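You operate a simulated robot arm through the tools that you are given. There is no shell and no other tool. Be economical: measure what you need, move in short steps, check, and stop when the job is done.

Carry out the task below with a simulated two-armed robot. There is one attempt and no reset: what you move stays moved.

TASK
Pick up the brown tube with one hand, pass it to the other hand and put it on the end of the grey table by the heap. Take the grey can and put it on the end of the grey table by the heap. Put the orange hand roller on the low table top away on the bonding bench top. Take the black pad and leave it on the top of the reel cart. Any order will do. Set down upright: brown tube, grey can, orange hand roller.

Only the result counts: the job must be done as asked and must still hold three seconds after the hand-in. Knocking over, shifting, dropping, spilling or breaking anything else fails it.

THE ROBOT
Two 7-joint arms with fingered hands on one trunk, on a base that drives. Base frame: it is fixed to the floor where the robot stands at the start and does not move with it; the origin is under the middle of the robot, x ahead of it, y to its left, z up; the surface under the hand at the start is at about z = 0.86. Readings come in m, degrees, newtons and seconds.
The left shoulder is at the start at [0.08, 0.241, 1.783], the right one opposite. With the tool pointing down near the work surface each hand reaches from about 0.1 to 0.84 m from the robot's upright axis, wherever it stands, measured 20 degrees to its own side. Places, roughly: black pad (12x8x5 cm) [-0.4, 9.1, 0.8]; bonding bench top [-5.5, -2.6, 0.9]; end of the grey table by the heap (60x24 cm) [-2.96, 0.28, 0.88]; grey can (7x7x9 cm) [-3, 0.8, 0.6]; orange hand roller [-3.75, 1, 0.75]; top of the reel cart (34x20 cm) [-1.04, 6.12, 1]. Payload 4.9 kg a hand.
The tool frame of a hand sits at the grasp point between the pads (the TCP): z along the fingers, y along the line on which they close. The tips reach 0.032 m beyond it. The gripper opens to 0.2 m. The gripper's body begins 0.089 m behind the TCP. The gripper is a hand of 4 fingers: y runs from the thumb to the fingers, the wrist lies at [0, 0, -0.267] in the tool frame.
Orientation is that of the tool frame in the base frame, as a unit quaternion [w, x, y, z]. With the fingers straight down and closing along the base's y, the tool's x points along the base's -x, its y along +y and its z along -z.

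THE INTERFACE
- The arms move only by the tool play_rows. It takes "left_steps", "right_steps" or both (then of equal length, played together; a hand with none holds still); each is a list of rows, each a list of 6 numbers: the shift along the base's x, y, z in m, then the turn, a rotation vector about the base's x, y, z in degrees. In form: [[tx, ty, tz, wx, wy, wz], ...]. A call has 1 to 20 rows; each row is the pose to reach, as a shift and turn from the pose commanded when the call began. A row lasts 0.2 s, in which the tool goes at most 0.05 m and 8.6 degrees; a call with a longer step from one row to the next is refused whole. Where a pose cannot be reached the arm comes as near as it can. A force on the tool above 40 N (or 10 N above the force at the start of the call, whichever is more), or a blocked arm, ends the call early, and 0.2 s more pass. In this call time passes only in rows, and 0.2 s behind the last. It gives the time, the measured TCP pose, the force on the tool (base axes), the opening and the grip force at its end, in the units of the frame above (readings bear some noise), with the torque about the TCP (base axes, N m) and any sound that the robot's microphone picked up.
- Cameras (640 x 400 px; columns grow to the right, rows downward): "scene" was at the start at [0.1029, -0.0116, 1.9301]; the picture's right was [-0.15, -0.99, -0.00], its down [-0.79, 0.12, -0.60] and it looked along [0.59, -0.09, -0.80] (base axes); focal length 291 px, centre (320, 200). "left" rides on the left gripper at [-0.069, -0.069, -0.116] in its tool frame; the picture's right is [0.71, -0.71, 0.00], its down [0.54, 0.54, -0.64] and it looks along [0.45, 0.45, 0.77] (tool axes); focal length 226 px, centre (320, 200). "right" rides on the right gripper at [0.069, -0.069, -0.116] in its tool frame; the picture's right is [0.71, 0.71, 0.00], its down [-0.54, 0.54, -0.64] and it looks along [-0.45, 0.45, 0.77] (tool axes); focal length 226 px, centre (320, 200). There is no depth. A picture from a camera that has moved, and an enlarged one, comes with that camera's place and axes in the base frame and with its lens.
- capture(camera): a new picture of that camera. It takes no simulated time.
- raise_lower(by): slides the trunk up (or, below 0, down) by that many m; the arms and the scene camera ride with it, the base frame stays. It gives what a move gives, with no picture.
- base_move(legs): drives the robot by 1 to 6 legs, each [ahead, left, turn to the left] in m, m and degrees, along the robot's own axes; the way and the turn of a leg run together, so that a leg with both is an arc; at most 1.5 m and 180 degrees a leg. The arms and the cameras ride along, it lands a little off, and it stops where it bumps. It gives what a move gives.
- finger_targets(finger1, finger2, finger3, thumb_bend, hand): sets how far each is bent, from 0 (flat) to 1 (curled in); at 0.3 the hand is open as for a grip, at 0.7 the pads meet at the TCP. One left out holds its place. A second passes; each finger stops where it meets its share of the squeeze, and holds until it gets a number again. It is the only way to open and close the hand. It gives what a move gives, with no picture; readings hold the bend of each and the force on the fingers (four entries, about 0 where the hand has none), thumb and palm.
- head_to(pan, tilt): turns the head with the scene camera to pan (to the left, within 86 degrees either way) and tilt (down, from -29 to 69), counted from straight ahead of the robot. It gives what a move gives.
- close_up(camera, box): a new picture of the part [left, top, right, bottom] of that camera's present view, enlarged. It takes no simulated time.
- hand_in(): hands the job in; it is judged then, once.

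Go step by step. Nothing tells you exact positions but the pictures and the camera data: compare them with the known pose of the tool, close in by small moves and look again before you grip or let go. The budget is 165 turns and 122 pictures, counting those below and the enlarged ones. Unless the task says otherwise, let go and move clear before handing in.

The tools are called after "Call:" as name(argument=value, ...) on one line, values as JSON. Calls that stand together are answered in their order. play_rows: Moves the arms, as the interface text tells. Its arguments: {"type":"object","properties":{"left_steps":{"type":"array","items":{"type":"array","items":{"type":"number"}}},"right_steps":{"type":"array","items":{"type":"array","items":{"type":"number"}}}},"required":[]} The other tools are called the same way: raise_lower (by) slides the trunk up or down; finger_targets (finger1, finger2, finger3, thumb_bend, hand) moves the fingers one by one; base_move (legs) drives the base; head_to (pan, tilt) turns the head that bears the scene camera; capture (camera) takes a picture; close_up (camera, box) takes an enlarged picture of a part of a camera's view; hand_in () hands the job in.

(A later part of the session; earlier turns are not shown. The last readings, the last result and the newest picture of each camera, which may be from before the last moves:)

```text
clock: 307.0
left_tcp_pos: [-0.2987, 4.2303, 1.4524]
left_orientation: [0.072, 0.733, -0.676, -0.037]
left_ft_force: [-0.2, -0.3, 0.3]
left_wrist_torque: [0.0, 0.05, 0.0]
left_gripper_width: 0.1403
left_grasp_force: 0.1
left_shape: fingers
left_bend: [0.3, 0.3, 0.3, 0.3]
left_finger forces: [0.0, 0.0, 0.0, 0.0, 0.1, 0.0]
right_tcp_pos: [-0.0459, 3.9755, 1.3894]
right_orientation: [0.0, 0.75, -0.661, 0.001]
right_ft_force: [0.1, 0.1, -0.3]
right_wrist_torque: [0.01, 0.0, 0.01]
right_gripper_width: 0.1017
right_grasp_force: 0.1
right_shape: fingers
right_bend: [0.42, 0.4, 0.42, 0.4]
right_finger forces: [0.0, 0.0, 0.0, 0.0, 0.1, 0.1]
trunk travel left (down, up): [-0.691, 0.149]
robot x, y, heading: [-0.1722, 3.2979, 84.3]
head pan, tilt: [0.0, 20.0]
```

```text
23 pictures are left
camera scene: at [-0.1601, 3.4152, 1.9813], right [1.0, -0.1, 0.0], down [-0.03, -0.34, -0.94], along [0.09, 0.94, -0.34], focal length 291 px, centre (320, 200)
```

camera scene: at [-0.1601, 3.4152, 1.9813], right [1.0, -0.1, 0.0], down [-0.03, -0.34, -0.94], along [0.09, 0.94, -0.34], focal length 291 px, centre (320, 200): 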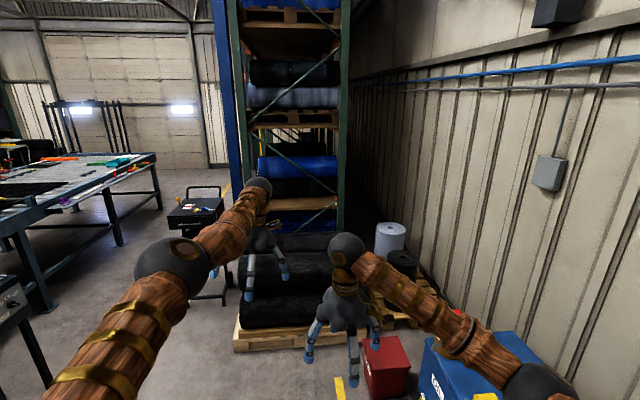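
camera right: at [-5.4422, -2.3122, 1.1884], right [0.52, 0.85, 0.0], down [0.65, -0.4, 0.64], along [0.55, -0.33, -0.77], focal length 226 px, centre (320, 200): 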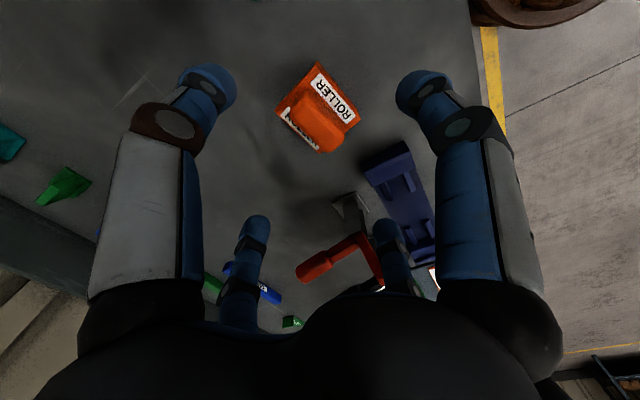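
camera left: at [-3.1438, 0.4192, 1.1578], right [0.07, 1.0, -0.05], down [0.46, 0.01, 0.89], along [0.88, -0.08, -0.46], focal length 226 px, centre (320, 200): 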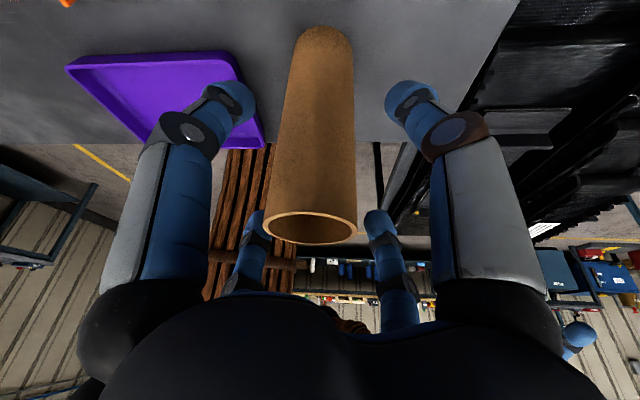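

Reel cart is at pixel (200,203), beyond it the pad behind the rack. I'll edge forward-left for a better look at the passage west of the cart.

Call:
base_move(legs=[[0, 0, 5.7], [0.75, 0.6, 0]])

Call:
head_to(pan=18, tilt=28)

Call:
capture(camera="scene")

```text
clock: 312.5
left_tcp_pos: [-0.9494, 4.9719, 1.4544]
left_orientation: [0.074, 0.756, -0.649, -0.034]
left_ft_force: [-0.4, 0.3, 0.4]
left_wrist_torque: [0.03, -0.01, 0.0]
left_gripper_width: 0.1401
left_grasp_force: 0.1
left_shape: fingers
left_bend: [0.3, 0.3, 0.3, 0.3]
left_finger forces: [0.0, 0.0, 0.0, 0.1, 0.0, 0.0]
right_tcp_pos: [-0.6791, 4.7361, 1.3885]
right_orientation: [0.0, 0.773, -0.634, 0.001]
right_ft_force: [0.2, -0.1, 0.0]
right_wrist_torque: [0.02, 0.0, -0.01]
right_gripper_width: 0.1018
right_grasp_force: 0.1
right_shape: fingers
right_bend: [0.42, 0.4, 0.42, 0.4]
right_finger forces: [0.0, 0.0, 0.1, 0.1, 0.0, 0.0]
trunk travel left (down, up): [-0.691, 0.149]
robot x, y, heading: [-0.7567, 4.0491, 88.5]
head pan, tilt: [0.0, 20.0]
```

```text
clock: 313.3
left_tcp_pos: [-0.952, 4.9737, 1.4526]
left_orientation: [0.075, 0.756, -0.649, -0.034]
left_ft_force: [-0.4, 0.7, -0.5]
left_wrist_torque: [-0.01, -0.02, 0.03]
left_gripper_width: 0.1403
left_grasp_force: 0.1
left_shape: fingers
left_bend: [0.3, 0.3, 0.3, 0.3]
left_finger forces: [0.1, 0.0, 0.0, 0.0, 0.0, 0.0]
right_tcp_pos: [-0.6802, 4.7375, 1.3878]
right_orientation: [0.0, 0.772, -0.635, 0.001]
right_ft_force: [0.1, 0.2, -0.1]
right_wrist_torque: [0.02, 0.01, -0.01]
right_gripper_width: 0.1018
right_grasp_force: 0.1
right_shape: fingers
right_bend: [0.42, 0.4, 0.42, 0.4]
right_finger forces: [0.0, 0.0, 0.0, 0.0, 0.1, 0.1]
trunk travel left (down, up): [-0.691, 0.149]
robot x, y, heading: [-0.7595, 4.0461, 88.4]
head pan, tilt: [18.0, 28.0]
```

```text
22 pictures are left
camera scene: at [-0.7836, 4.1656, 1.9684], right [0.96, 0.28, 0.0], down [0.13, -0.45, -0.88], along [-0.25, 0.85, -0.47], focal length 291 px, centre (320, 200)
```

scene: 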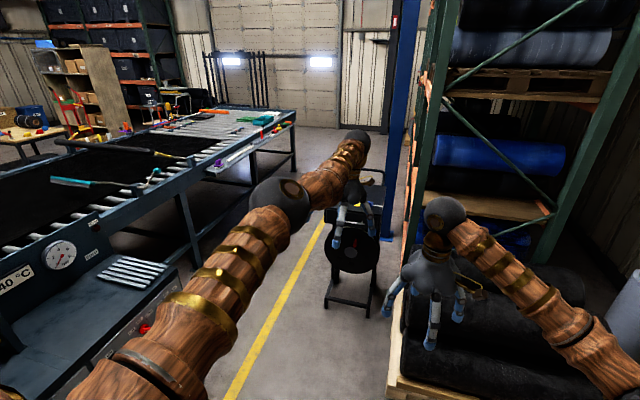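

The cart is a slim reel stand; aisle west of it (x≈−1.85) is clear. Drive past it to the north side and look east for the pad.

Call:
base_move(legs=[[0.7, 0.2, 1.6], [0.25, 0.88, 0], [1.5, 0, 0], [1.4, 0, 0], [0, 0, -70]])

Call:
head_to(pan=0, tilt=25)

Call:
capture(camera="scene")

```text
clock: 320.5
left_tcp_pos: [-1.8264, 5.8188, 1.4516]
left_orientation: [0.073, 0.782, -0.618, -0.029]
left_ft_force: [-0.1, 0.4, 0.8]
left_wrist_torque: [-0.01, -0.1, 0.02]
left_gripper_width: 0.1398
left_grasp_force: 0.0
left_shape: fingers
left_bend: [0.3, 0.3, 0.3, 0.3]
left_finger forces: [0.1, 0.1, 0.0, 0.0, 0.0, 0.0]
right_tcp_pos: [-1.5354, 5.6043, 1.3882]
right_orientation: [-0.001, 0.798, -0.603, 0.004]
right_ft_force: [-1.6, -0.1, -0.7]
right_wrist_torque: [-0.01, -0.08, 0.0]
right_gripper_width: 0.1019
right_grasp_force: 0.1
right_shape: fingers
right_bend: [0.42, 0.4, 0.42, 0.4]
right_finger forces: [0.0, 0.1, 0.0, 0.0, 0.1, 0.0]
trunk travel left (down, up): [-0.691, 0.149]
robot x, y, heading: [-1.5542, 4.9122, 92.8]
head pan, tilt: [18.0, 28.0]
stopped in leg 2: the robot was blocked; the commanded pose is now the measured one
```

```text
clock: 321.3
left_tcp_pos: [-1.8188, 5.8182, 1.4525]
left_orientation: [0.076, 0.781, -0.619, -0.032]
left_ft_force: [0.5, -0.2, 0.5]
left_wrist_torque: [-0.01, 0.03, 0.02]
left_gripper_width: 0.1403
left_grasp_force: 0.0
left_shape: fingers
left_bend: [0.3, 0.3, 0.3, 0.3]
left_finger forces: [0.1, 0.0, 0.0, 0.1, 0.0, 0.1]
right_tcp_pos: [-1.5274, 5.6038, 1.3879]
right_orientation: [0.001, 0.797, -0.604, 0.0]
right_ft_force: [0.0, 0.5, 0.1]
right_wrist_torque: [-0.01, 0.03, 0.0]
right_gripper_width: 0.102
right_grasp_force: 0.0
right_shape: fingers
right_bend: [0.42, 0.4, 0.42, 0.4]
right_finger forces: [0.0, 0.0, 0.1, 0.1, 0.1, 0.1]
trunk travel left (down, up): [-0.691, 0.149]
robot x, y, heading: [-1.5521, 4.9124, 93.0]
head pan, tilt: [0.0, 25.0]
```

```text
21 pictures are left
camera scene: at [-1.557, 5.0326, 1.9731], right [1.0, 0.05, 0.0], down [0.02, -0.42, -0.91], along [-0.05, 0.9, -0.42], focal length 291 px, centre (320, 200)
```

scene: 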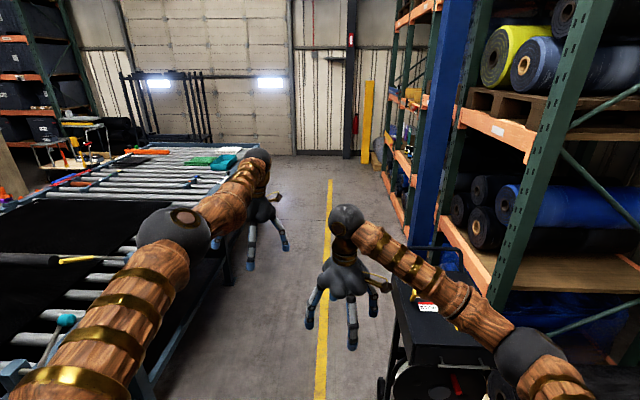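

Bumped lightly (likely the machine's control unit on the left). Look down to map the passage before continuing.

Call:
base_move(legs=[[0, -0.12, -3]])

Call:
head_to(pan=15, tilt=60)

Call:
capture(camera="scene")

```text
clock: 322.6
left_tcp_pos: [-1.6643, 5.8337, 1.4511]
left_orientation: [0.072, 0.766, -0.638, -0.031]
left_ft_force: [-1.6, 0.7, -0.4]
left_wrist_torque: [-0.06, -0.16, 0.01]
left_gripper_width: 0.1401
left_grasp_force: 0.0
left_shape: fingers
left_bend: [0.3, 0.3, 0.3, 0.3]
left_finger forces: [0.0, 0.0, 0.0, 0.1, 0.0, 0.0]
right_tcp_pos: [-1.3824, 5.6056, 1.389]
right_orientation: [-0.002, 0.783, -0.622, 0.004]
right_ft_force: [-0.6, 0.7, -0.4]
right_wrist_torque: [0.0, -0.13, 0.02]
right_gripper_width: 0.102
right_grasp_force: 0.1
right_shape: fingers
right_bend: [0.42, 0.4, 0.42, 0.4]
right_finger forces: [0.0, 0.1, 0.1, 0.0, 0.0, 0.0]
trunk travel left (down, up): [-0.691, 0.149]
robot x, y, heading: [-1.4312, 4.9138, 90.0]
head pan, tilt: [0.0, 25.0]
```

```text
clock: 323.6
left_tcp_pos: [-1.6496, 5.8354, 1.4527]
left_orientation: [0.076, 0.766, -0.638, -0.034]
left_ft_force: [0.8, -0.5, -0.1]
left_wrist_torque: [0.01, 0.05, -0.03]
left_gripper_width: 0.1401
left_grasp_force: 0.1
left_shape: fingers
left_bend: [0.3, 0.3, 0.3, 0.3]
left_finger forces: [0.1, 0.1, 0.1, 0.1, 0.1, 0.0]
right_tcp_pos: [-1.3692, 5.6062, 1.3873]
right_orientation: [0.001, 0.782, -0.623, 0.0]
right_ft_force: [0.9, 0.1, -0.3]
right_wrist_torque: [-0.01, 0.04, -0.01]
right_gripper_width: 0.1019
right_grasp_force: 0.1
right_shape: fingers
right_bend: [0.42, 0.4, 0.42, 0.4]
right_finger forces: [0.0, 0.0, 0.1, 0.1, 0.0, 0.0]
trunk travel left (down, up): [-0.691, 0.149]
robot x, y, heading: [-1.4336, 4.917, 89.7]
head pan, tilt: [15.0, 60.0]
```

```text
20 pictures are left
camera scene: at [-1.4448, 5.0092, 1.9231], right [0.97, 0.26, 0.0], down [0.22, -0.84, -0.5], along [-0.13, 0.48, -0.87], focal length 291 px, centre (320, 200)
```

scene: 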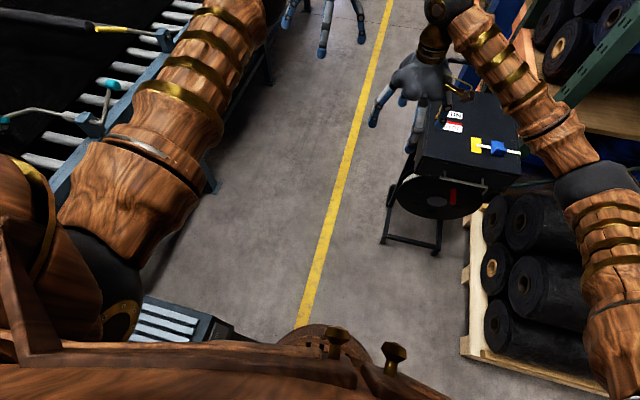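

Passage is clear: unit ends at y≈5.1, cart's left side at x≈−1.25. Proceed north past the cart; the pad seems to be on a rack shelf at [-0.4, 9.1].

Call:
base_move(legs=[[0.35, 0.05, 0], [0.35, 0.18, 0], [1.4, 0.03, 0], [1.3, 0, 0], [0, 0, -60]])

Call:
head_to(pan=0, tilt=35)

Call:
capture(camera="scene")

```text
clock: 343.3
left_tcp_pos: [-0.9412, 8.9513, 1.4522]
left_orientation: [-0.047, -0.332, 0.94, 0.067]
left_ft_force: [0.1, 0.2, 0.6]
left_wrist_torque: [-0.03, 0.0, -0.02]
left_gripper_width: 0.1403
left_grasp_force: 0.0
left_shape: fingers
left_bend: [0.3, 0.3, 0.3, 0.3]
left_finger forces: [0.0, 0.0, 0.0, 0.0, 0.0, 0.0]
right_tcp_pos: [-1.0099, 8.5966, 1.3892]
right_orientation: [-0.001, -0.354, 0.935, -0.001]
right_ft_force: [-0.6, -0.4, -0.2]
right_wrist_torque: [0.0, -0.02, -0.02]
right_gripper_width: 0.1018
right_grasp_force: 0.1
right_shape: fingers
right_bend: [0.42, 0.4, 0.42, 0.4]
right_finger forces: [0.0, 0.0, 0.1, 0.0, 0.0, 0.0]
trunk travel left (down, up): [-0.691, 0.149]
robot x, y, heading: [-1.6438, 8.3138, 28.7]
head pan, tilt: [15.0, 60.0]
```

```text
clock: 344.2
left_tcp_pos: [-0.9405, 8.9502, 1.4528]
left_orientation: [-0.047, -0.332, 0.94, 0.067]
left_ft_force: [-0.3, -0.4, 0.4]
left_wrist_torque: [0.03, -0.02, 0.01]
left_gripper_width: 0.1403
left_grasp_force: 0.0
left_shape: fingers
left_bend: [0.3, 0.3, 0.3, 0.3]
left_finger forces: [0.0, 0.0, 0.0, 0.0, 0.0, 0.0]
right_tcp_pos: [-1.0105, 8.5947, 1.3893]
right_orientation: [0.0, -0.354, 0.935, -0.001]
right_ft_force: [-0.3, 0.4, 0.0]
right_wrist_torque: [-0.02, -0.03, 0.0]
right_gripper_width: 0.1021
right_grasp_force: 0.0
right_shape: fingers
right_bend: [0.42, 0.4, 0.42, 0.4]
right_finger forces: [0.1, 0.1, 0.0, 0.0, 0.0, 0.1]
trunk travel left (down, up): [-0.691, 0.149]
robot x, y, heading: [-1.6417, 8.3146, 28.3]
head pan, tilt: [0.0, 35.0]
```

```text
19 pictures are left
camera scene: at [-1.5406, 8.3724, 1.9573], right [0.48, -0.88, 0.0], down [-0.51, -0.27, -0.82], along [0.72, 0.39, -0.57], focal length 291 px, centre (320, 200)
```

scene: 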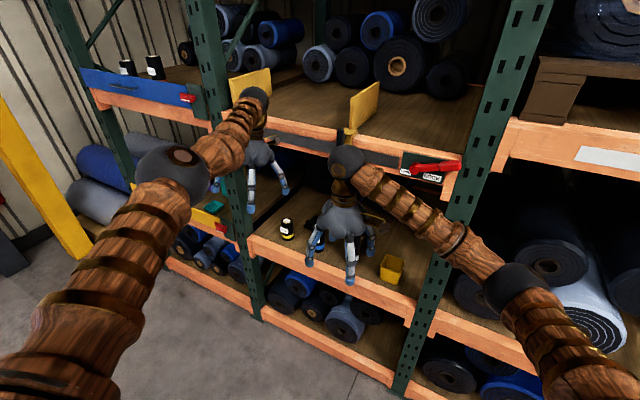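

Look closer at the shelf near pixel (304,228).

Call:
close_up(camera="scene", box=[190, 180, 430, 320])

```text
2.67 times, centred on (310, 250) of scene
camera zoom: at [-1.5406, 8.3724, 1.9573], right [0.48, -0.88, 0.0], down [-0.51, -0.27, -0.82], along [0.72, 0.39, -0.57], focal length 776 px, centre (347, 67)
```

zoom: 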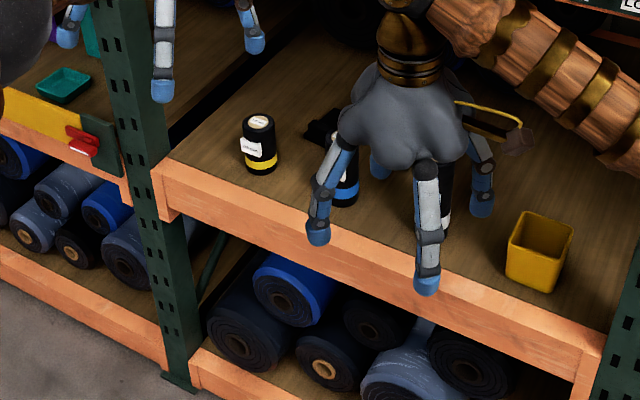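

A black object sits behind the bottles, partly hidden by the hand. Pull the right hand back and look again.

Call:
play_rows(right_steps=[[-0.02, -0.035, 0, 0, 0, 0], [-0.04, -0.07, 0, 0, 0, 0], [-0.06, -0.105, 0, 0, 0, 0], [-0.08, -0.14, 0, 0, 0, 0], [-0.1, -0.175, 0, 0, 0, 0], [-0.12, -0.21, 0, 0, 0, 0], [-0.14, -0.245, 0, 0, 0, 0]])

Call:
close_up(camera="scene", box=[190, 150, 430, 310])

```text
clock: 345.8
left_tcp_pos: [-0.9424, 8.9495, 1.4546]
left_orientation: [-0.047, -0.332, 0.94, 0.067]
left_ft_force: [-0.8, 0.4, 0.2]
left_wrist_torque: [-0.01, 0.02, 0.04]
left_gripper_width: 0.1401
left_grasp_force: 0.0
left_shape: fingers
left_bend: [0.3, 0.3, 0.3, 0.3]
left_finger forces: [0.0, 0.1, 0.0, 0.0, 0.0, 0.0]
right_tcp_pos: [-1.1501, 8.3506, 1.3904]
right_orientation: [0.0, -0.354, 0.935, 0.0]
right_ft_force: [0.2, 1.2, -1.0]
right_wrist_torque: [0.03, 0.01, 0.0]
right_gripper_width: 0.1019
right_grasp_force: 0.0
right_shape: fingers
right_bend: [0.42, 0.4, 0.42, 0.4]
right_finger forces: [0.0, 0.0, 0.1, 0.0, 0.0, 0.0]
trunk travel left (down, up): [-0.691, 0.149]
robot x, y, heading: [-1.6436, 8.3188, 28.3]
head pan, tilt: [0.0, 35.0]
```

```text
2.50 times, centred on (310, 230) of scene
camera zoom: at [-1.5421, 8.3703, 1.9575], right [0.48, -0.88, 0.0], down [-0.5, -0.27, -0.82], along [0.72, 0.39, -0.57], focal length 727 px, centre (345, 125)
```

zoom: 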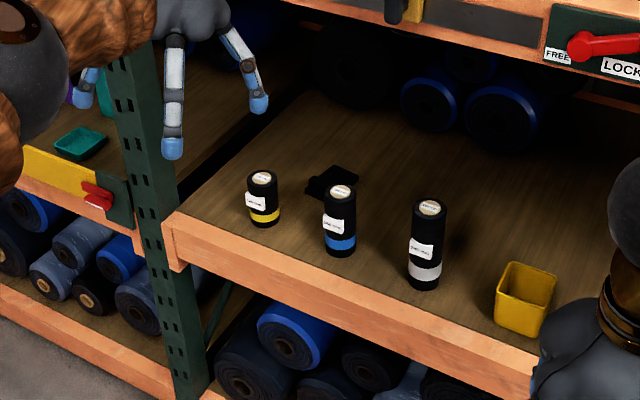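

The pad is behind the yellow and blue bottles near [-0.33, 9.06] on a shelf at z≈0.77, with an upper beam at ~1.4. Retract the left arm, lower the trunk and square up to the shelf.

Call:
play_rows(left_steps=[[-0.035, -0.01, 0, 0, 0, 0], [-0.07, -0.02, 0, 0, 0, 0], [-0.11, -0.03, 0, 0, 0, 0], [-0.15, -0.045, 0, 0, 0, 0], [-0.19, -0.06, 0, 0, 0, 0], [-0.23, -0.075, 0, 0, 0, 0], [-0.27, -0.09, 0, 0, 0, 0], [-0.31, -0.105, 0, 0, 0, 0], [-0.35, -0.12, 0, 0, 0, 0], [-0.39, -0.135, 0, 0, 0, 0], [-0.43, -0.15, 0, 0, 0, 0], [-0.47, -0.16, 0, 0, 0, 0]])

Call:
base_move(legs=[[0, 0, -28.3], [0, 0.96, 0]])

Call:
raise_lower(by=-0.33)

```text
clock: 348.4
left_tcp_pos: [-0.9536, 8.974, 1.4651]
left_orientation: [-0.047, -0.331, 0.94, 0.067]
left_ft_force: [-0.6, -0.3, -1.0]
left_wrist_torque: [0.01, 0.0, -0.02]
left_gripper_width: 0.1405
left_grasp_force: 0.0
left_shape: fingers
left_bend: [0.3, 0.3, 0.3, 0.3]
left_finger forces: [0.1, 0.1, 0.0, 0.0, 0.0, 0.0]
left hand out of reach, approached as far as the arm can: row 1, 2, 3, 4, 5, 6, 7, 8, 9, 10, 11, 12
right_tcp_pos: [-1.1487, 8.3528, 1.3914]
right_orientation: [0.0, -0.354, 0.935, -0.001]
right_ft_force: [0.7, -0.1, -0.1]
right_wrist_torque: [-0.01, 0.01, 0.04]
right_gripper_width: 0.1016
right_grasp_force: 0.1
right_shape: fingers
right_bend: [0.42, 0.4, 0.42, 0.4]
right_finger forces: [0.0, 0.0, 0.0, 0.1, 0.1, 0.0]
trunk travel left (down, up): [-0.691, 0.149]
robot x, y, heading: [-1.6447, 8.3139, 28.2]
head pan, tilt: [0.0, 35.0]
```

```text
clock: 349.7
left_tcp_pos: [-0.8264, 8.8169, 1.4661]
left_orientation: [-0.041, -0.241, 0.966, 0.081]
left_ft_force: [-0.4, -0.1, 0.4]
left_wrist_torque: [-0.02, 0.02, -0.04]
left_gripper_width: 0.1405
left_grasp_force: 0.0
left_shape: fingers
left_bend: [0.3, 0.3, 0.3, 0.3]
left_finger forces: [0.0, 0.1, 0.0, 0.0, 0.1, 0.1]
right_tcp_pos: [-1.1522, 8.2352, 1.3899]
right_orientation: [0.0, -0.242, 0.97, -0.001]
right_ft_force: [-0.9, -0.3, 0.2]
right_wrist_torque: [0.02, 0.01, -0.02]
right_gripper_width: 0.1017
right_grasp_force: 0.0
right_shape: fingers
right_bend: [0.42, 0.4, 0.42, 0.4]
right_finger forces: [0.0, 0.0, 0.0, 0.0, 0.0, 0.0]
trunk travel left (down, up): [-0.691, 0.149]
robot x, y, heading: [-1.6437, 8.3186, 15.1]
head pan, tilt: [0.0, 35.0]
stopped in leg 1: the force on the tool passed its limit at 113 N (the readings are from after the stop); the commanded pose is now the measured one
```

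```text
clock: 352.9
left_tcp_pos: [-0.8259, 8.8188, 1.1372]
left_orientation: [-0.04, -0.241, 0.966, 0.081]
left_ft_force: [0.3, -0.3, 0.2]
left_wrist_torque: [-0.02, 0.02, 0.0]
left_gripper_width: 0.1404
left_grasp_force: 0.1
left_shape: fingers
left_bend: [0.3, 0.3, 0.3, 0.3]
left_finger forces: [0.1, 0.1, 0.0, 0.0, 0.0, 0.0]
right_tcp_pos: [-1.1539, 8.2372, 1.0605]
right_orientation: [-0.001, -0.243, 0.97, -0.001]
right_ft_force: [-0.5, 1.1, -0.9]
right_wrist_torque: [-0.03, -0.01, 0.0]
right_gripper_width: 0.1017
right_grasp_force: 0.1
right_shape: fingers
right_bend: [0.42, 0.4, 0.42, 0.4]
right_finger forces: [0.1, 0.1, 0.0, 0.1, 0.0, 0.0]
trunk travel left (down, up): [-0.361, 0.479]
robot x, y, heading: [-1.6487, 8.3166, 14.9]
head pan, tilt: [0.0, 35.0]
```

The left hand touched something of the rack during the turn. Look before moving on.

Call:
head_to(pan=15, tilt=28)

Call:
capture(camera="scene")

```text
clock: 353.7
left_tcp_pos: [-0.828, 8.8195, 1.1362]
left_orientation: [-0.04, -0.241, 0.966, 0.082]
left_ft_force: [0.5, 0.2, 0.4]
left_wrist_torque: [-0.01, -0.03, 0.0]
left_gripper_width: 0.1406
left_grasp_force: 0.1
left_shape: fingers
left_bend: [0.3, 0.3, 0.3, 0.3]
left_finger forces: [0.0, 0.1, 0.0, 0.1, 0.0, 0.1]
right_tcp_pos: [-1.1538, 8.2367, 1.0606]
right_orientation: [-0.002, -0.243, 0.97, -0.001]
right_ft_force: [0.5, 0.6, -0.1]
right_wrist_torque: [0.02, -0.01, 0.01]
right_gripper_width: 0.1019
right_grasp_force: 0.0
right_shape: fingers
right_bend: [0.42, 0.4, 0.42, 0.4]
right_finger forces: [0.1, 0.0, 0.0, 0.1, 0.1, 0.1]
trunk travel left (down, up): [-0.361, 0.479]
robot x, y, heading: [-1.6455, 8.3171, 15.0]
head pan, tilt: [15.0, 28.0]
```

```text
16 pictures are left
camera scene: at [-1.5368, 8.3698, 1.6383], right [0.5, -0.87, 0.0], down [-0.41, -0.24, -0.88], along [0.76, 0.44, -0.47], focal length 291 px, centre (320, 200)
```

scene: 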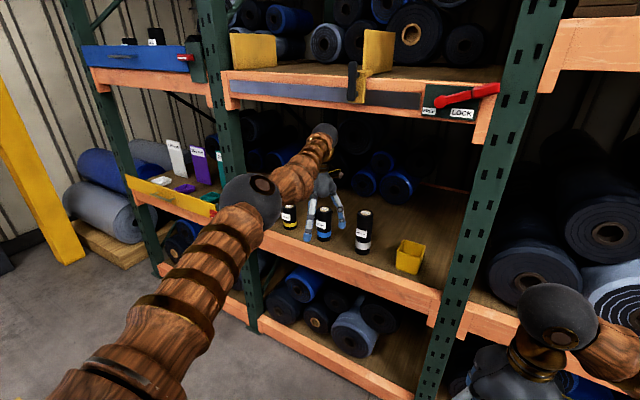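

Compared with before, the rack parts look unmoved. Back off a bit and try to bring the left arm down and in.

Call:
base_move(legs=[[-0.35, 0, 0]])

Call:
play_rows(left_steps=[[0, 0, -0.04, 0, 0, 0], [0, 0, -0.08, 0, 0, 0], [-0.03, -0.01, -0.11, 0, 0, 0], [-0.06, -0.02, -0.14, 0, 0, 0], [-0.09, -0.03, -0.17, 0, 0, 0], [-0.12, -0.03, -0.2, 0, 0, 0], [-0.15, -0.04, -0.22, 0, 0, 0], [-0.18, -0.05, -0.24, 0, 0, 0]])

```text
clock: 356.0
left_tcp_pos: [-1.1703, 8.732, 1.1371]
left_orientation: [-0.042, -0.245, 0.965, 0.081]
left_ft_force: [-0.6, -0.2, -1.0]
left_wrist_torque: [-0.03, 0.0, 0.01]
left_gripper_width: 0.1401
left_grasp_force: 0.0
left_shape: fingers
left_bend: [0.3, 0.3, 0.3, 0.3]
left_finger forces: [0.0, 0.1, 0.1, 0.0, 0.0, 0.0]
right_tcp_pos: [-1.4928, 8.1463, 1.0605]
right_orientation: [-0.001, -0.245, 0.969, -0.001]
right_ft_force: [-0.3, -0.6, 0.1]
right_wrist_torque: [-0.02, 0.01, -0.03]
right_gripper_width: 0.1017
right_grasp_force: 0.1
right_shape: fingers
right_bend: [0.42, 0.4, 0.42, 0.4]
right_finger forces: [0.0, 0.1, 0.0, 0.1, 0.0, 0.0]
trunk travel left (down, up): [-0.361, 0.479]
robot x, y, heading: [-1.9896, 8.2233, 15.5]
head pan, tilt: [15.0, 28.0]
```

```text
clock: 357.8
left_tcp_pos: [-1.1904, 8.7292, 0.8987]
left_orientation: [-0.042, -0.244, 0.965, 0.08]
left_ft_force: [0.4, 0.1, 0.0]
left_wrist_torque: [0.01, 0.01, 0.02]
left_gripper_width: 0.1404
left_grasp_force: 0.0
left_shape: fingers
left_bend: [0.3, 0.3, 0.3, 0.3]
left_finger forces: [0.0, 0.0, 0.1, 0.0, 0.0, 0.0]
left hand out of reach, approached as far as the arm can: row 3, 4, 5, 6, 7, 8
right_tcp_pos: [-1.4927, 8.1466, 1.0606]
right_orientation: [-0.001, -0.245, 0.97, -0.001]
right_ft_force: [-0.4, 0.1, 0.0]
right_wrist_torque: [-0.01, -0.03, 0.01]
right_gripper_width: 0.1018
right_grasp_force: 0.0
right_shape: fingers
right_bend: [0.42, 0.4, 0.42, 0.4]
right_finger forces: [0.1, 0.0, 0.0, 0.0, 0.0, 0.0]
trunk travel left (down, up): [-0.361, 0.479]
robot x, y, heading: [-1.9838, 8.2227, 15.8]
head pan, tilt: [15.0, 28.0]
```

The left arm moves vertically fine but not inward, so I'll use it as is: position with the base, height with the arm. Lower the trunk so the arm passes under the upper beam, raise the left hand, and square up.

Call:
raise_lower(by=-0.2)

Call:
play_rows(left_steps=[[0, 0, 0.045, -1.5, -1.4, 0], [0, 0, 0.09, -3, -2.8, 0], [0, 0, 0.135, -4.5, -4.2, 0], [0, 0, 0.18, -6, -5.6, 0], [0, 0, 0.225, -7.7, -6.9, 0], [0, 0, 0.27, -7.7, -6.9, 0], [0, 0, 0.315, -7.7, -6.9, 0], [0, 0, 0.36, -7.7, -6.9, 0], [0, 0, 0.4, -7.7, -6.9, 0]])

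Call:
base_move(legs=[[0, 0, -15.8]])

```text
clock: 359.9
left_tcp_pos: [-1.1912, 8.7278, 0.6991]
left_orientation: [-0.042, -0.244, 0.965, 0.08]
left_ft_force: [-0.1, 0.2, 0.5]
left_wrist_torque: [0.04, 0.04, 0.01]
left_gripper_width: 0.1401
left_grasp_force: 0.1
left_shape: fingers
left_bend: [0.3, 0.3, 0.3, 0.3]
left_finger forces: [0.0, 0.1, 0.0, 0.0, 0.0, 0.1]
right_tcp_pos: [-1.4936, 8.147, 0.8606]
right_orientation: [-0.001, -0.246, 0.969, 0.0]
right_ft_force: [-0.5, 0.1, 0.8]
right_wrist_torque: [-0.03, 0.01, 0.02]
right_gripper_width: 0.1017
right_grasp_force: 0.1
right_shape: fingers
right_bend: [0.42, 0.4, 0.42, 0.4]
right_finger forces: [0.0, 0.0, 0.1, 0.0, 0.0, 0.1]
trunk travel left (down, up): [-0.161, 0.679]
robot x, y, heading: [-1.9871, 8.2257, 15.6]
head pan, tilt: [15.0, 28.0]
```

```text
clock: 361.9
left_tcp_pos: [-1.1835, 8.7324, 1.1015]
left_orientation: [-0.002, -0.244, 0.97, 0.001]
left_ft_force: [-1.5, 0.8, -0.6]
left_wrist_torque: [-0.02, -0.04, 0.01]
left_gripper_width: 0.1401
left_grasp_force: 0.2
left_shape: fingers
left_bend: [0.3, 0.3, 0.3, 0.3]
left_finger forces: [0.1, 0.0, 0.0, 0.0, 0.0, 0.0]
left hand out of reach, approached as far as the arm can: row 1, 2, 3, 4, 5, 6, 7, 8, 9
right_tcp_pos: [-1.4945, 8.146, 0.8618]
right_orientation: [0.0, -0.245, 0.97, -0.001]
right_ft_force: [0.1, -0.4, -0.5]
right_wrist_torque: [0.01, -0.04, -0.02]
right_gripper_width: 0.1017
right_grasp_force: 0.0
right_shape: fingers
right_bend: [0.42, 0.4, 0.42, 0.4]
right_finger forces: [0.1, 0.0, 0.0, 0.0, 0.0, 0.2]
trunk travel left (down, up): [-0.161, 0.679]
robot x, y, heading: [-1.9847, 8.222, 15.6]
head pan, tilt: [15.0, 28.0]
```

```text
clock: 363.3
left_tcp_pos: [-1.0732, 8.4931, 1.1004]
left_orientation: [-0.002, -0.109, 0.994, 0.001]
left_ft_force: [-0.4, 0.2, -0.8]
left_wrist_torque: [0.01, -0.01, -0.02]
left_gripper_width: 0.1402
left_grasp_force: 0.1
left_shape: fingers
left_bend: [0.3, 0.3, 0.3, 0.3]
left_finger forces: [0.0, 0.0, 0.1, 0.0, 0.1, 0.0]
right_tcp_pos: [-1.5345, 8.0142, 0.8605]
right_orientation: [0.0, -0.109, 0.994, -0.001]
right_ft_force: [0.4, 1.0, 0.6]
right_wrist_torque: [0.01, -0.04, 0.02]
right_gripper_width: 0.1018
right_grasp_force: 0.1
right_shape: fingers
right_bend: [0.42, 0.4, 0.42, 0.4]
right_finger forces: [0.0, 0.1, 0.0, 0.1, 0.1, 0.0]
trunk travel left (down, up): [-0.161, 0.679]
robot x, y, heading: [-1.9836, 8.2253, -0.5]
head pan, tilt: [15.0, 28.0]
```

Hand is vertical now. Lower it to z≈1.04 (tips still ~5 cm above the bottles), strafe into line with the pad and drive in.

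Call:
play_rows(left_steps=[[0, 0, -0.03, 0, 0, 0], [0, 0, -0.06, 0, 0, 0]])

Call:
base_move(legs=[[0, 0.567, 0.5], [0.4, 0, 0]])

Call:
head_to(pan=5, tilt=22)

Call:
capture(camera="scene")

```text
clock: 363.9
left_tcp_pos: [-1.0605, 8.4954, 1.0405]
left_orientation: [-0.004, -0.108, 0.994, 0.001]
left_ft_force: [-0.2, 0.0, 0.2]
left_wrist_torque: [0.03, 0.01, 0.02]
left_gripper_width: 0.1401
left_grasp_force: 0.0
left_shape: fingers
left_bend: [0.3, 0.3, 0.3, 0.3]
left_finger forces: [0.1, 0.0, 0.0, 0.1, 0.1, 0.0]
left hand out of reach, approached as far as the arm can: row 1, 2
right_tcp_pos: [-1.5337, 8.0147, 0.8604]
right_orientation: [-0.001, -0.109, 0.994, -0.002]
right_ft_force: [-0.6, 0.4, 1.0]
right_wrist_torque: [0.02, -0.04, -0.01]
right_gripper_width: 0.1018
right_grasp_force: 0.1
right_shape: fingers
right_bend: [0.42, 0.4, 0.42, 0.4]
right_finger forces: [0.1, 0.0, 0.1, 0.0, 0.0, 0.0]
trunk travel left (down, up): [-0.161, 0.679]
robot x, y, heading: [-1.987, 8.2218, -0.6]
head pan, tilt: [15.0, 28.0]
```

```text
clock: 369.3
left_tcp_pos: [-0.6463, 9.0642, 1.04]
left_orientation: [-0.004, -0.107, 0.994, 0.001]
left_ft_force: [0.9, 0.3, 0.5]
left_wrist_torque: [0.0, -0.01, 0.02]
left_gripper_width: 0.1401
left_grasp_force: 0.1
left_shape: fingers
left_bend: [0.3, 0.3, 0.3, 0.3]
left_finger forces: [0.0, 0.0, 0.0, 0.1, 0.0, 0.0]
right_tcp_pos: [-1.1184, 8.5839, 0.8611]
right_orientation: [-0.001, -0.109, 0.994, -0.001]
right_ft_force: [0.2, 0.4, 0.9]
right_wrist_torque: [0.01, 0.03, -0.01]
right_gripper_width: 0.1018
right_grasp_force: 0.0
right_shape: fingers
right_bend: [0.42, 0.4, 0.42, 0.4]
right_finger forces: [0.1, 0.0, 0.1, 0.1, 0.1, 0.0]
trunk travel left (down, up): [-0.161, 0.679]
robot x, y, heading: [-1.5728, 8.7937, -0.3]
head pan, tilt: [15.0, 28.0]
```

```text
clock: 370.0
left_tcp_pos: [-0.6454, 9.0649, 1.0408]
left_orientation: [-0.004, -0.108, 0.994, 0.001]
left_ft_force: [-0.2, 0.3, -0.9]
left_wrist_torque: [-0.01, 0.0, -0.02]
left_gripper_width: 0.1404
left_grasp_force: 0.1
left_shape: fingers
left_bend: [0.3, 0.3, 0.3, 0.3]
left_finger forces: [0.0, 0.1, 0.0, 0.1, 0.1, 0.0]
right_tcp_pos: [-1.1198, 8.5839, 0.8595]
right_orientation: [0.001, -0.108, 0.994, -0.001]
right_ft_force: [0.0, -0.1, -0.7]
right_wrist_torque: [0.01, 0.02, 0.02]
right_gripper_width: 0.1016
right_grasp_force: 0.0
right_shape: fingers
right_bend: [0.42, 0.4, 0.42, 0.4]
right_finger forces: [0.1, 0.0, 0.0, 0.1, 0.1, 0.0]
trunk travel left (down, up): [-0.161, 0.679]
robot x, y, heading: [-1.5723, 8.795, -0.5]
head pan, tilt: [5.0, 22.0]
```

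```text
15 pictures are left
camera scene: at [-1.4482, 8.8004, 1.4479], right [0.08, -1.0, 0.0], down [-0.37, -0.03, -0.93], along [0.92, 0.07, -0.38], focal length 291 px, centre (320, 200)
```

scene: 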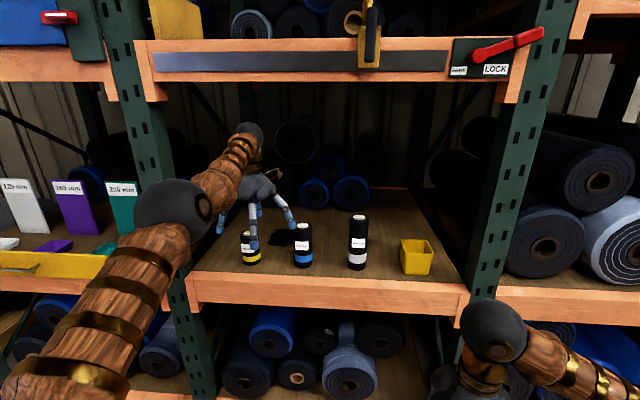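

Clear: tips pass above bottles, arm under the beam. Drive in 0.31 m and use the left camera.

Call:
base_move(legs=[[0.31, 0, 0.4]])

Call:
capture(camera="left")

```text
clock: 372.1
left_tcp_pos: [-0.3437, 9.0648, 1.0411]
left_orientation: [-0.005, -0.109, 0.994, 0.002]
left_ft_force: [0.1, 0.1, -0.3]
left_wrist_torque: [0.03, 0.03, -0.01]
left_gripper_width: 0.1403
left_grasp_force: 0.0
left_shape: fingers
left_bend: [0.3, 0.3, 0.3, 0.3]
left_finger forces: [0.0, 0.0, 0.0, 0.0, 0.1, 0.0]
right_tcp_pos: [-0.8176, 8.5833, 0.8613]
right_orientation: [-0.001, -0.109, 0.994, -0.001]
right_ft_force: [0.2, 0.1, -0.3]
right_wrist_torque: [0.01, 0.0, 0.0]
right_gripper_width: 0.1016
right_grasp_force: 0.1
right_shape: fingers
right_bend: [0.42, 0.4, 0.42, 0.4]
right_finger forces: [0.1, 0.0, 0.1, 0.1, 0.0, 0.0]
trunk travel left (down, up): [-0.161, 0.679]
robot x, y, heading: [-1.2702, 8.7911, -0.2]
head pan, tilt: [5.0, 22.0]
```

```text
14 pictures are left
camera left: at [-0.2632, 9.0124, 1.1555], right [-0.54, -0.84, 0.0], down [-0.64, 0.41, 0.65], along [-0.55, 0.35, -0.76], focal length 226 px, centre (320, 200)
```

left: 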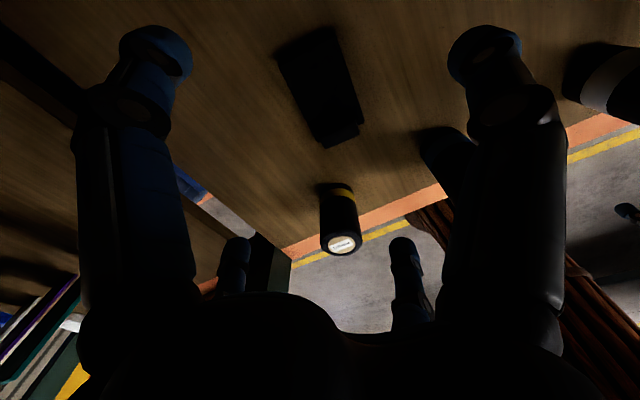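

Pad found under the hand, long axis nearly along x. Enlarge to get its shape.

Call:
close_up(camera="left", box=[240, 10, 400, 170])

```text
2.50 times, centred on (320, 90) of left
camera zoom: at [-0.2632, 9.0124, 1.1555], right [-0.54, -0.84, 0.0], down [-0.64, 0.41, 0.65], along [-0.55, 0.35, -0.76], focal length 565 px, centre (320, 475)
```

zoom: 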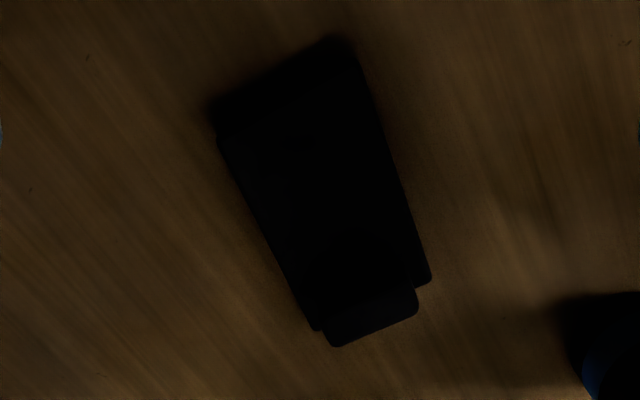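

Pad body ≈12×7.5 cm centred at [-0.350, 9.057], axis −8°, top z≈0.815. Align yaw (−20°) and lower to z≈0.86 first.

Call:
play_rows(left_steps=[[-0.003, -0.004, -0.03, 0, 0, -7], [-0.006, -0.008, -0.06, 0, 0, -14], [-0.006, -0.008, -0.09, 0, 0, -20.5], [-0.006, -0.008, -0.12, 0, 0, -20.5], [-0.006, -0.008, -0.15, 0, 0, -20.5], [-0.006, -0.008, -0.175, 0, 0, -20.5]])

Call:
capture(camera="left")

```text
clock: 373.4
left_tcp_pos: [-0.3279, 9.0573, 0.8661]
left_orientation: [-0.004, 0.07, 0.998, 0.0]
left_ft_force: [0.7, -0.5, -0.6]
left_wrist_torque: [0.01, 0.0, -0.01]
left_gripper_width: 0.1403
left_grasp_force: 0.1
left_shape: fingers
left_bend: [0.3, 0.3, 0.3, 0.3]
left_finger forces: [0.0, 0.0, 0.0, 0.0, 0.0, 0.0]
left hand out of reach, approached as far as the arm can: row 1, 2, 3, 4, 5, 6
right_tcp_pos: [-0.8184, 8.5825, 0.8603]
right_orientation: [-0.002, -0.11, 0.994, -0.001]
right_ft_force: [0.4, 0.1, -0.3]
right_wrist_torque: [-0.02, 0.0, 0.01]
right_gripper_width: 0.1016
right_grasp_force: 0.1
right_shape: fingers
right_bend: [0.42, 0.4, 0.42, 0.4]
right_finger forces: [0.1, 0.0, 0.0, 0.0, 0.1, 0.1]
trunk travel left (down, up): [-0.161, 0.679]
robot x, y, heading: [-1.2668, 8.7902, -0.5]
head pan, tilt: [5.0, 22.0]
```

```text
12 pictures are left
camera left: at [-0.2708, 8.9797, 0.9806], right [-0.8, -0.6, 0.01], down [-0.45, 0.61, 0.65], along [-0.39, 0.52, -0.76], focal length 226 px, centre (320, 200)
```

left: 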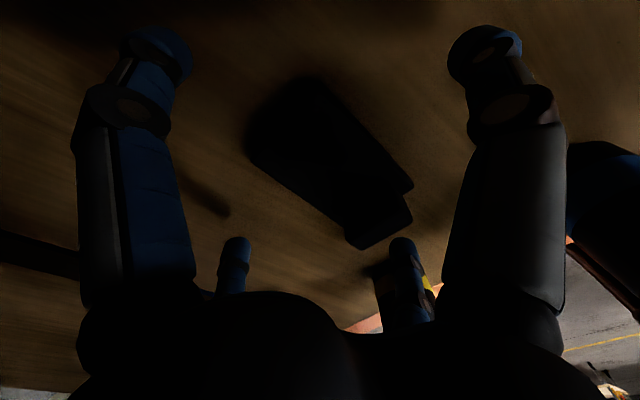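

Hand ended 18 mm too far in x. Shift the base back 2 cm, then lower with the arm to z≈0.815.

Call:
base_move(legs=[[-0.022, 0, 0]])

Call:
play_rows(left_steps=[[0, 0, -0.02, 0, 0, 0], [0, 0, -0.04, 0, 0, 0], [0, 0, -0.05, 0, 0, 0]])

Call:
capture(camera="left")

```text
clock: 374.2
left_tcp_pos: [-0.3496, 9.0591, 0.8638]
left_orientation: [-0.006, 0.069, 0.998, 0.003]
left_ft_force: [0.0, -0.3, 0.4]
left_wrist_torque: [-0.01, 0.04, 0.0]
left_gripper_width: 0.14
left_grasp_force: 0.0
left_shape: fingers
left_bend: [0.3, 0.3, 0.3, 0.3]
left_finger forces: [0.0, 0.0, 0.0, 0.1, 0.0, 0.0]
right_tcp_pos: [-0.8377, 8.5837, 0.8602]
right_orientation: [-0.002, -0.11, 0.994, -0.001]
right_ft_force: [-1.4, -0.9, 0.2]
right_wrist_torque: [-0.01, -0.01, 0.0]
right_gripper_width: 0.1016
right_grasp_force: 0.1
right_shape: fingers
right_bend: [0.42, 0.4, 0.42, 0.4]
right_finger forces: [0.1, 0.0, 0.1, 0.0, 0.0, 0.0]
trunk travel left (down, up): [-0.161, 0.679]
robot x, y, heading: [-1.293, 8.7919, -0.3]
head pan, tilt: [5.0, 22.0]
```

```text
clock: 374.9
left_tcp_pos: [-0.3464, 9.0602, 0.838]
left_orientation: [0.003, 0.067, 0.998, 0.001]
left_ft_force: [-12.1, -4.5, 27.2]
left_wrist_torque: [0.27, -0.4, -0.13]
left_gripper_width: 0.1407
left_grasp_force: 13.6
left_shape: fingers
left_bend: [0.3, 0.3, 0.28, 0.29]
left_finger forces: [9.8, 8.8, 3.2, 0.1, 4.8, 0.1]
right_tcp_pos: [-0.8396, 8.5823, 0.8609]
right_orientation: [0.0, -0.111, 0.994, -0.001]
right_ft_force: [1.2, 0.4, 0.3]
right_wrist_torque: [0.01, 0.1, 0.01]
right_gripper_width: 0.1017
right_grasp_force: 0.1
right_shape: fingers
right_bend: [0.42, 0.4, 0.42, 0.4]
right_finger forces: [0.1, 0.0, 0.0, 0.1, 0.0, 0.0]
trunk travel left (down, up): [-0.161, 0.679]
robot x, y, heading: [-1.2883, 8.7903, -0.2]
head pan, tilt: [5.0, 22.0]
stopped in row 3 (left hand): the force on the tool passed its limit at 46 N (the readings are from after the stop); the commanded pose is now the measured one
```

```text
11 pictures are left
camera left: at [-0.2906, 8.9819, 0.955], right [-0.8, -0.6, -0.01], down [-0.47, 0.61, 0.64], along [-0.38, 0.51, -0.77], focal length 226 px, centre (320, 200)
```

left: 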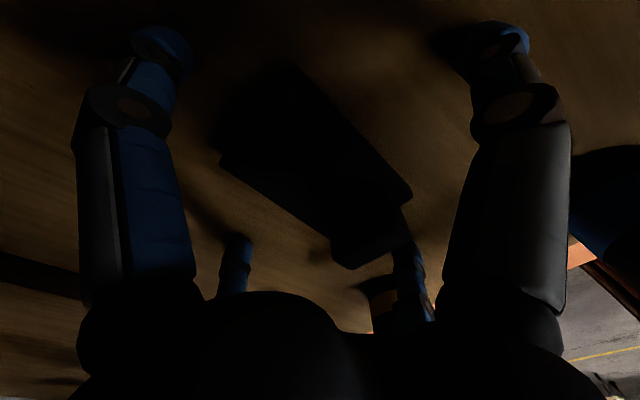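

The shelf is at z≈0.80 (fingertips touch). Pad is centred. Ease up 3 mm and close all fingers.

Call:
play_rows(left_steps=[[0, 0, 0.003, 0, 0, 0]])

Call:
finger_targets(hand="left", finger1=0.7, finger2=0.7, finger3=0.7, thumb_bend=0.7)

```text
clock: 375.3
left_tcp_pos: [-0.3474, 9.0593, 0.8394]
left_orientation: [0.003, 0.068, 0.998, 0.002]
left_ft_force: [-3.5, -2.0, 15.5]
left_wrist_torque: [-0.06, -0.2, 0.17]
left_gripper_width: 0.141
left_grasp_force: 7.4
left_shape: fingers
left_bend: [0.3, 0.3, 0.28, 0.29]
left_finger forces: [5.3, 4.2, 2.2, 0.1, 3.3, 0.0]
right_tcp_pos: [-0.839, 8.5829, 0.8607]
right_orientation: [0.001, -0.11, 0.994, 0.0]
right_ft_force: [-0.4, 0.1, 0.3]
right_wrist_torque: [0.04, -0.01, 0.0]
right_gripper_width: 0.1018
right_grasp_force: 0.2
right_shape: fingers
right_bend: [0.42, 0.4, 0.42, 0.4]
right_finger forces: [0.0, 0.1, 0.1, 0.0, 0.0, 0.1]
trunk travel left (down, up): [-0.161, 0.679]
robot x, y, heading: [-1.2863, 8.7941, -0.6]
head pan, tilt: [5.0, 22.0]
```

```text
clock: 375.7
left_tcp_pos: [-0.3433, 9.0566, 0.8521]
left_orientation: [0.011, 0.069, 0.998, 0.001]
left_ft_force: [-3.3, -6.9, 40.4]
left_wrist_torque: [0.33, 2.13, 0.08]
left_gripper_width: 0.0628
left_grasp_force: 41.0
left_shape: fingers
left_bend: [0.5, 0.54, 0.44, 0.58]
left_finger forces: [7.6, 19.0, 32.8, 0.0, 23.1, 0.1]
right_tcp_pos: [-0.8403, 8.5817, 0.8619]
right_orientation: [0.001, -0.11, 0.994, -0.001]
right_ft_force: [0.0, 0.1, 1.3]
right_wrist_torque: [0.05, 0.03, 0.03]
right_gripper_width: 0.1018
right_grasp_force: 0.0
right_shape: fingers
right_bend: [0.42, 0.4, 0.42, 0.4]
right_finger forces: [0.1, 0.1, 0.0, 0.0, 0.1, 0.1]
trunk travel left (down, up): [-0.161, 0.679]
robot x, y, heading: [-1.2884, 8.7925, -0.3]
head pan, tilt: [5.0, 22.0]
stopped (left hand): the force on the tool passed its limit at 45 N (the readings are from after the stop); the commanded pose is now the measured one
```

Closing pressed on the shelf and the hand rose to 0.852, now gripping. Lift a bit and check.

Call:
play_rows(left_steps=[[0, 0, 0.01, 0, 0, 0], [0, 0, 0.02, 0, 0, 0]])

Call:
finger_targets(hand="left", finger1=0.75, finger2=0.75, finger3=0.7, thumb_bend=0.75)

Call:
capture(camera="left")

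```text
clock: 376.3
left_tcp_pos: [-0.3414, 9.0632, 0.8603]
left_orientation: [0.004, 0.067, 0.998, 0.0]
left_ft_force: [0.4, 0.2, -2.4]
left_wrist_torque: [-0.01, -0.08, -0.03]
left_gripper_width: 0.0627
left_grasp_force: 22.6
left_shape: fingers
left_bend: [0.5, 0.54, 0.45, 0.59]
left_finger forces: [8.6, 10.6, 7.2, 0.1, 18.7, 0.2]
right_tcp_pos: [-0.8373, 8.5852, 0.8604]
right_orientation: [-0.001, -0.11, 0.994, -0.002]
right_ft_force: [0.8, 1.0, 0.2]
right_wrist_torque: [0.01, 0.02, 0.02]
right_gripper_width: 0.102
right_grasp_force: 0.0
right_shape: fingers
right_bend: [0.42, 0.4, 0.42, 0.4]
right_finger forces: [0.1, 0.0, 0.1, 0.0, 0.1, 0.1]
trunk travel left (down, up): [-0.161, 0.679]
robot x, y, heading: [-1.29, 8.7929, -0.4]
head pan, tilt: [5.0, 22.0]
```

```text
clock: 377.3
left_tcp_pos: [-0.3423, 9.0589, 0.8627]
left_orientation: [0.005, 0.068, 0.998, 0.0]
left_ft_force: [-0.1, -0.8, -2.0]
left_wrist_torque: [-0.01, -0.02, -0.03]
left_gripper_width: 0.0619
left_grasp_force: 24.0
left_shape: fingers
left_bend: [0.5, 0.53, 0.46, 0.6]
left_finger forces: [8.1, 10.0, 7.7, 0.0, 22.6, 0.0]
right_tcp_pos: [-0.8378, 8.5833, 0.861]
right_orientation: [-0.001, -0.11, 0.994, -0.001]
right_ft_force: [0.1, -0.5, -0.4]
right_wrist_torque: [-0.02, 0.02, -0.05]
right_gripper_width: 0.1018
right_grasp_force: 0.0
right_shape: fingers
right_bend: [0.42, 0.4, 0.42, 0.4]
right_finger forces: [0.0, 0.0, 0.1, 0.0, 0.0, 0.0]
trunk travel left (down, up): [-0.161, 0.679]
robot x, y, heading: [-1.2942, 8.7918, -0.5]
head pan, tilt: [5.0, 22.0]
```

```text
10 pictures are left
camera left: at [-0.2868, 8.9816, 0.9787], right [-0.8, -0.6, -0.01], down [-0.47, 0.61, 0.64], along [-0.38, 0.51, -0.77], focal length 226 px, centre (320, 200)
```

left: 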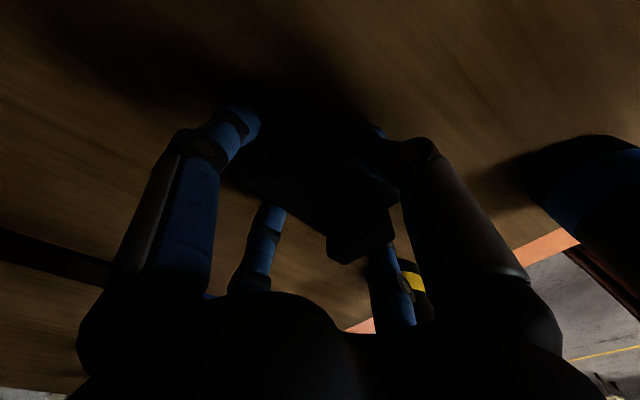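

The pad is held (~2 N). Raise it clear of the bottles and back straight out.

Call:
play_rows(left_steps=[[0, 0, 0.04, 0, 0, 0], [0, 0, 0.08, 0, 0, 0], [0, 0, 0.12, 0, 0, 0], [0, 0, 0.16, 0, 0, 0], [0, 0, 0.195, 0, 0, 0]])

Call:
base_move(legs=[[-0.45, 0, 0]])

```text
clock: 378.5
left_tcp_pos: [-0.3613, 9.0628, 1.0561]
left_orientation: [0.006, 0.068, 0.998, 0.0]
left_ft_force: [0.2, -0.2, -1.6]
left_wrist_torque: [0.0, -0.07, 0.03]
left_gripper_width: 0.0618
left_grasp_force: 23.3
left_shape: fingers
left_bend: [0.5, 0.53, 0.46, 0.6]
left_finger forces: [8.0, 10.0, 7.4, 0.0, 22.2, 0.0]
left hand out of reach, approached as far as the arm can: row 3, 4, 5
right_tcp_pos: [-0.8396, 8.5826, 0.8599]
right_orientation: [0.0, -0.11, 0.994, -0.001]
right_ft_force: [0.4, -0.9, 0.4]
right_wrist_torque: [0.01, -0.01, 0.0]
right_gripper_width: 0.102
right_grasp_force: 0.0
right_shape: fingers
right_bend: [0.42, 0.4, 0.42, 0.4]
right_finger forces: [0.0, 0.1, 0.0, 0.0, 0.0, 0.0]
trunk travel left (down, up): [-0.161, 0.679]
robot x, y, heading: [-1.2919, 8.7968, -0.4]
head pan, tilt: [5.0, 22.0]
```

```text
clock: 381.2
left_tcp_pos: [-0.8179, 9.0691, 1.0547]
left_orientation: [0.006, 0.065, 0.998, 0.0]
left_ft_force: [0.3, 0.9, -2.4]
left_wrist_torque: [-0.03, -0.06, 0.02]
left_gripper_width: 0.0617
left_grasp_force: 24.1
left_shape: fingers
left_bend: [0.5, 0.53, 0.46, 0.6]
left_finger forces: [8.0, 9.9, 7.4, 0.0, 22.1, 0.1]
right_tcp_pos: [-1.2919, 8.5878, 0.8605]
right_orientation: [0.0, -0.113, 0.994, -0.001]
right_ft_force: [0.4, -0.2, 0.4]
right_wrist_torque: [0.03, 0.01, 0.02]
right_gripper_width: 0.1019
right_grasp_force: 0.0
right_shape: fingers
right_bend: [0.42, 0.4, 0.42, 0.4]
right_finger forces: [0.1, 0.1, 0.0, 0.1, 0.1, 0.1]
trunk travel left (down, up): [-0.161, 0.679]
robot x, y, heading: [-1.7452, 8.7926, 0.2]
head pan, tilt: [5.0, 22.0]
```

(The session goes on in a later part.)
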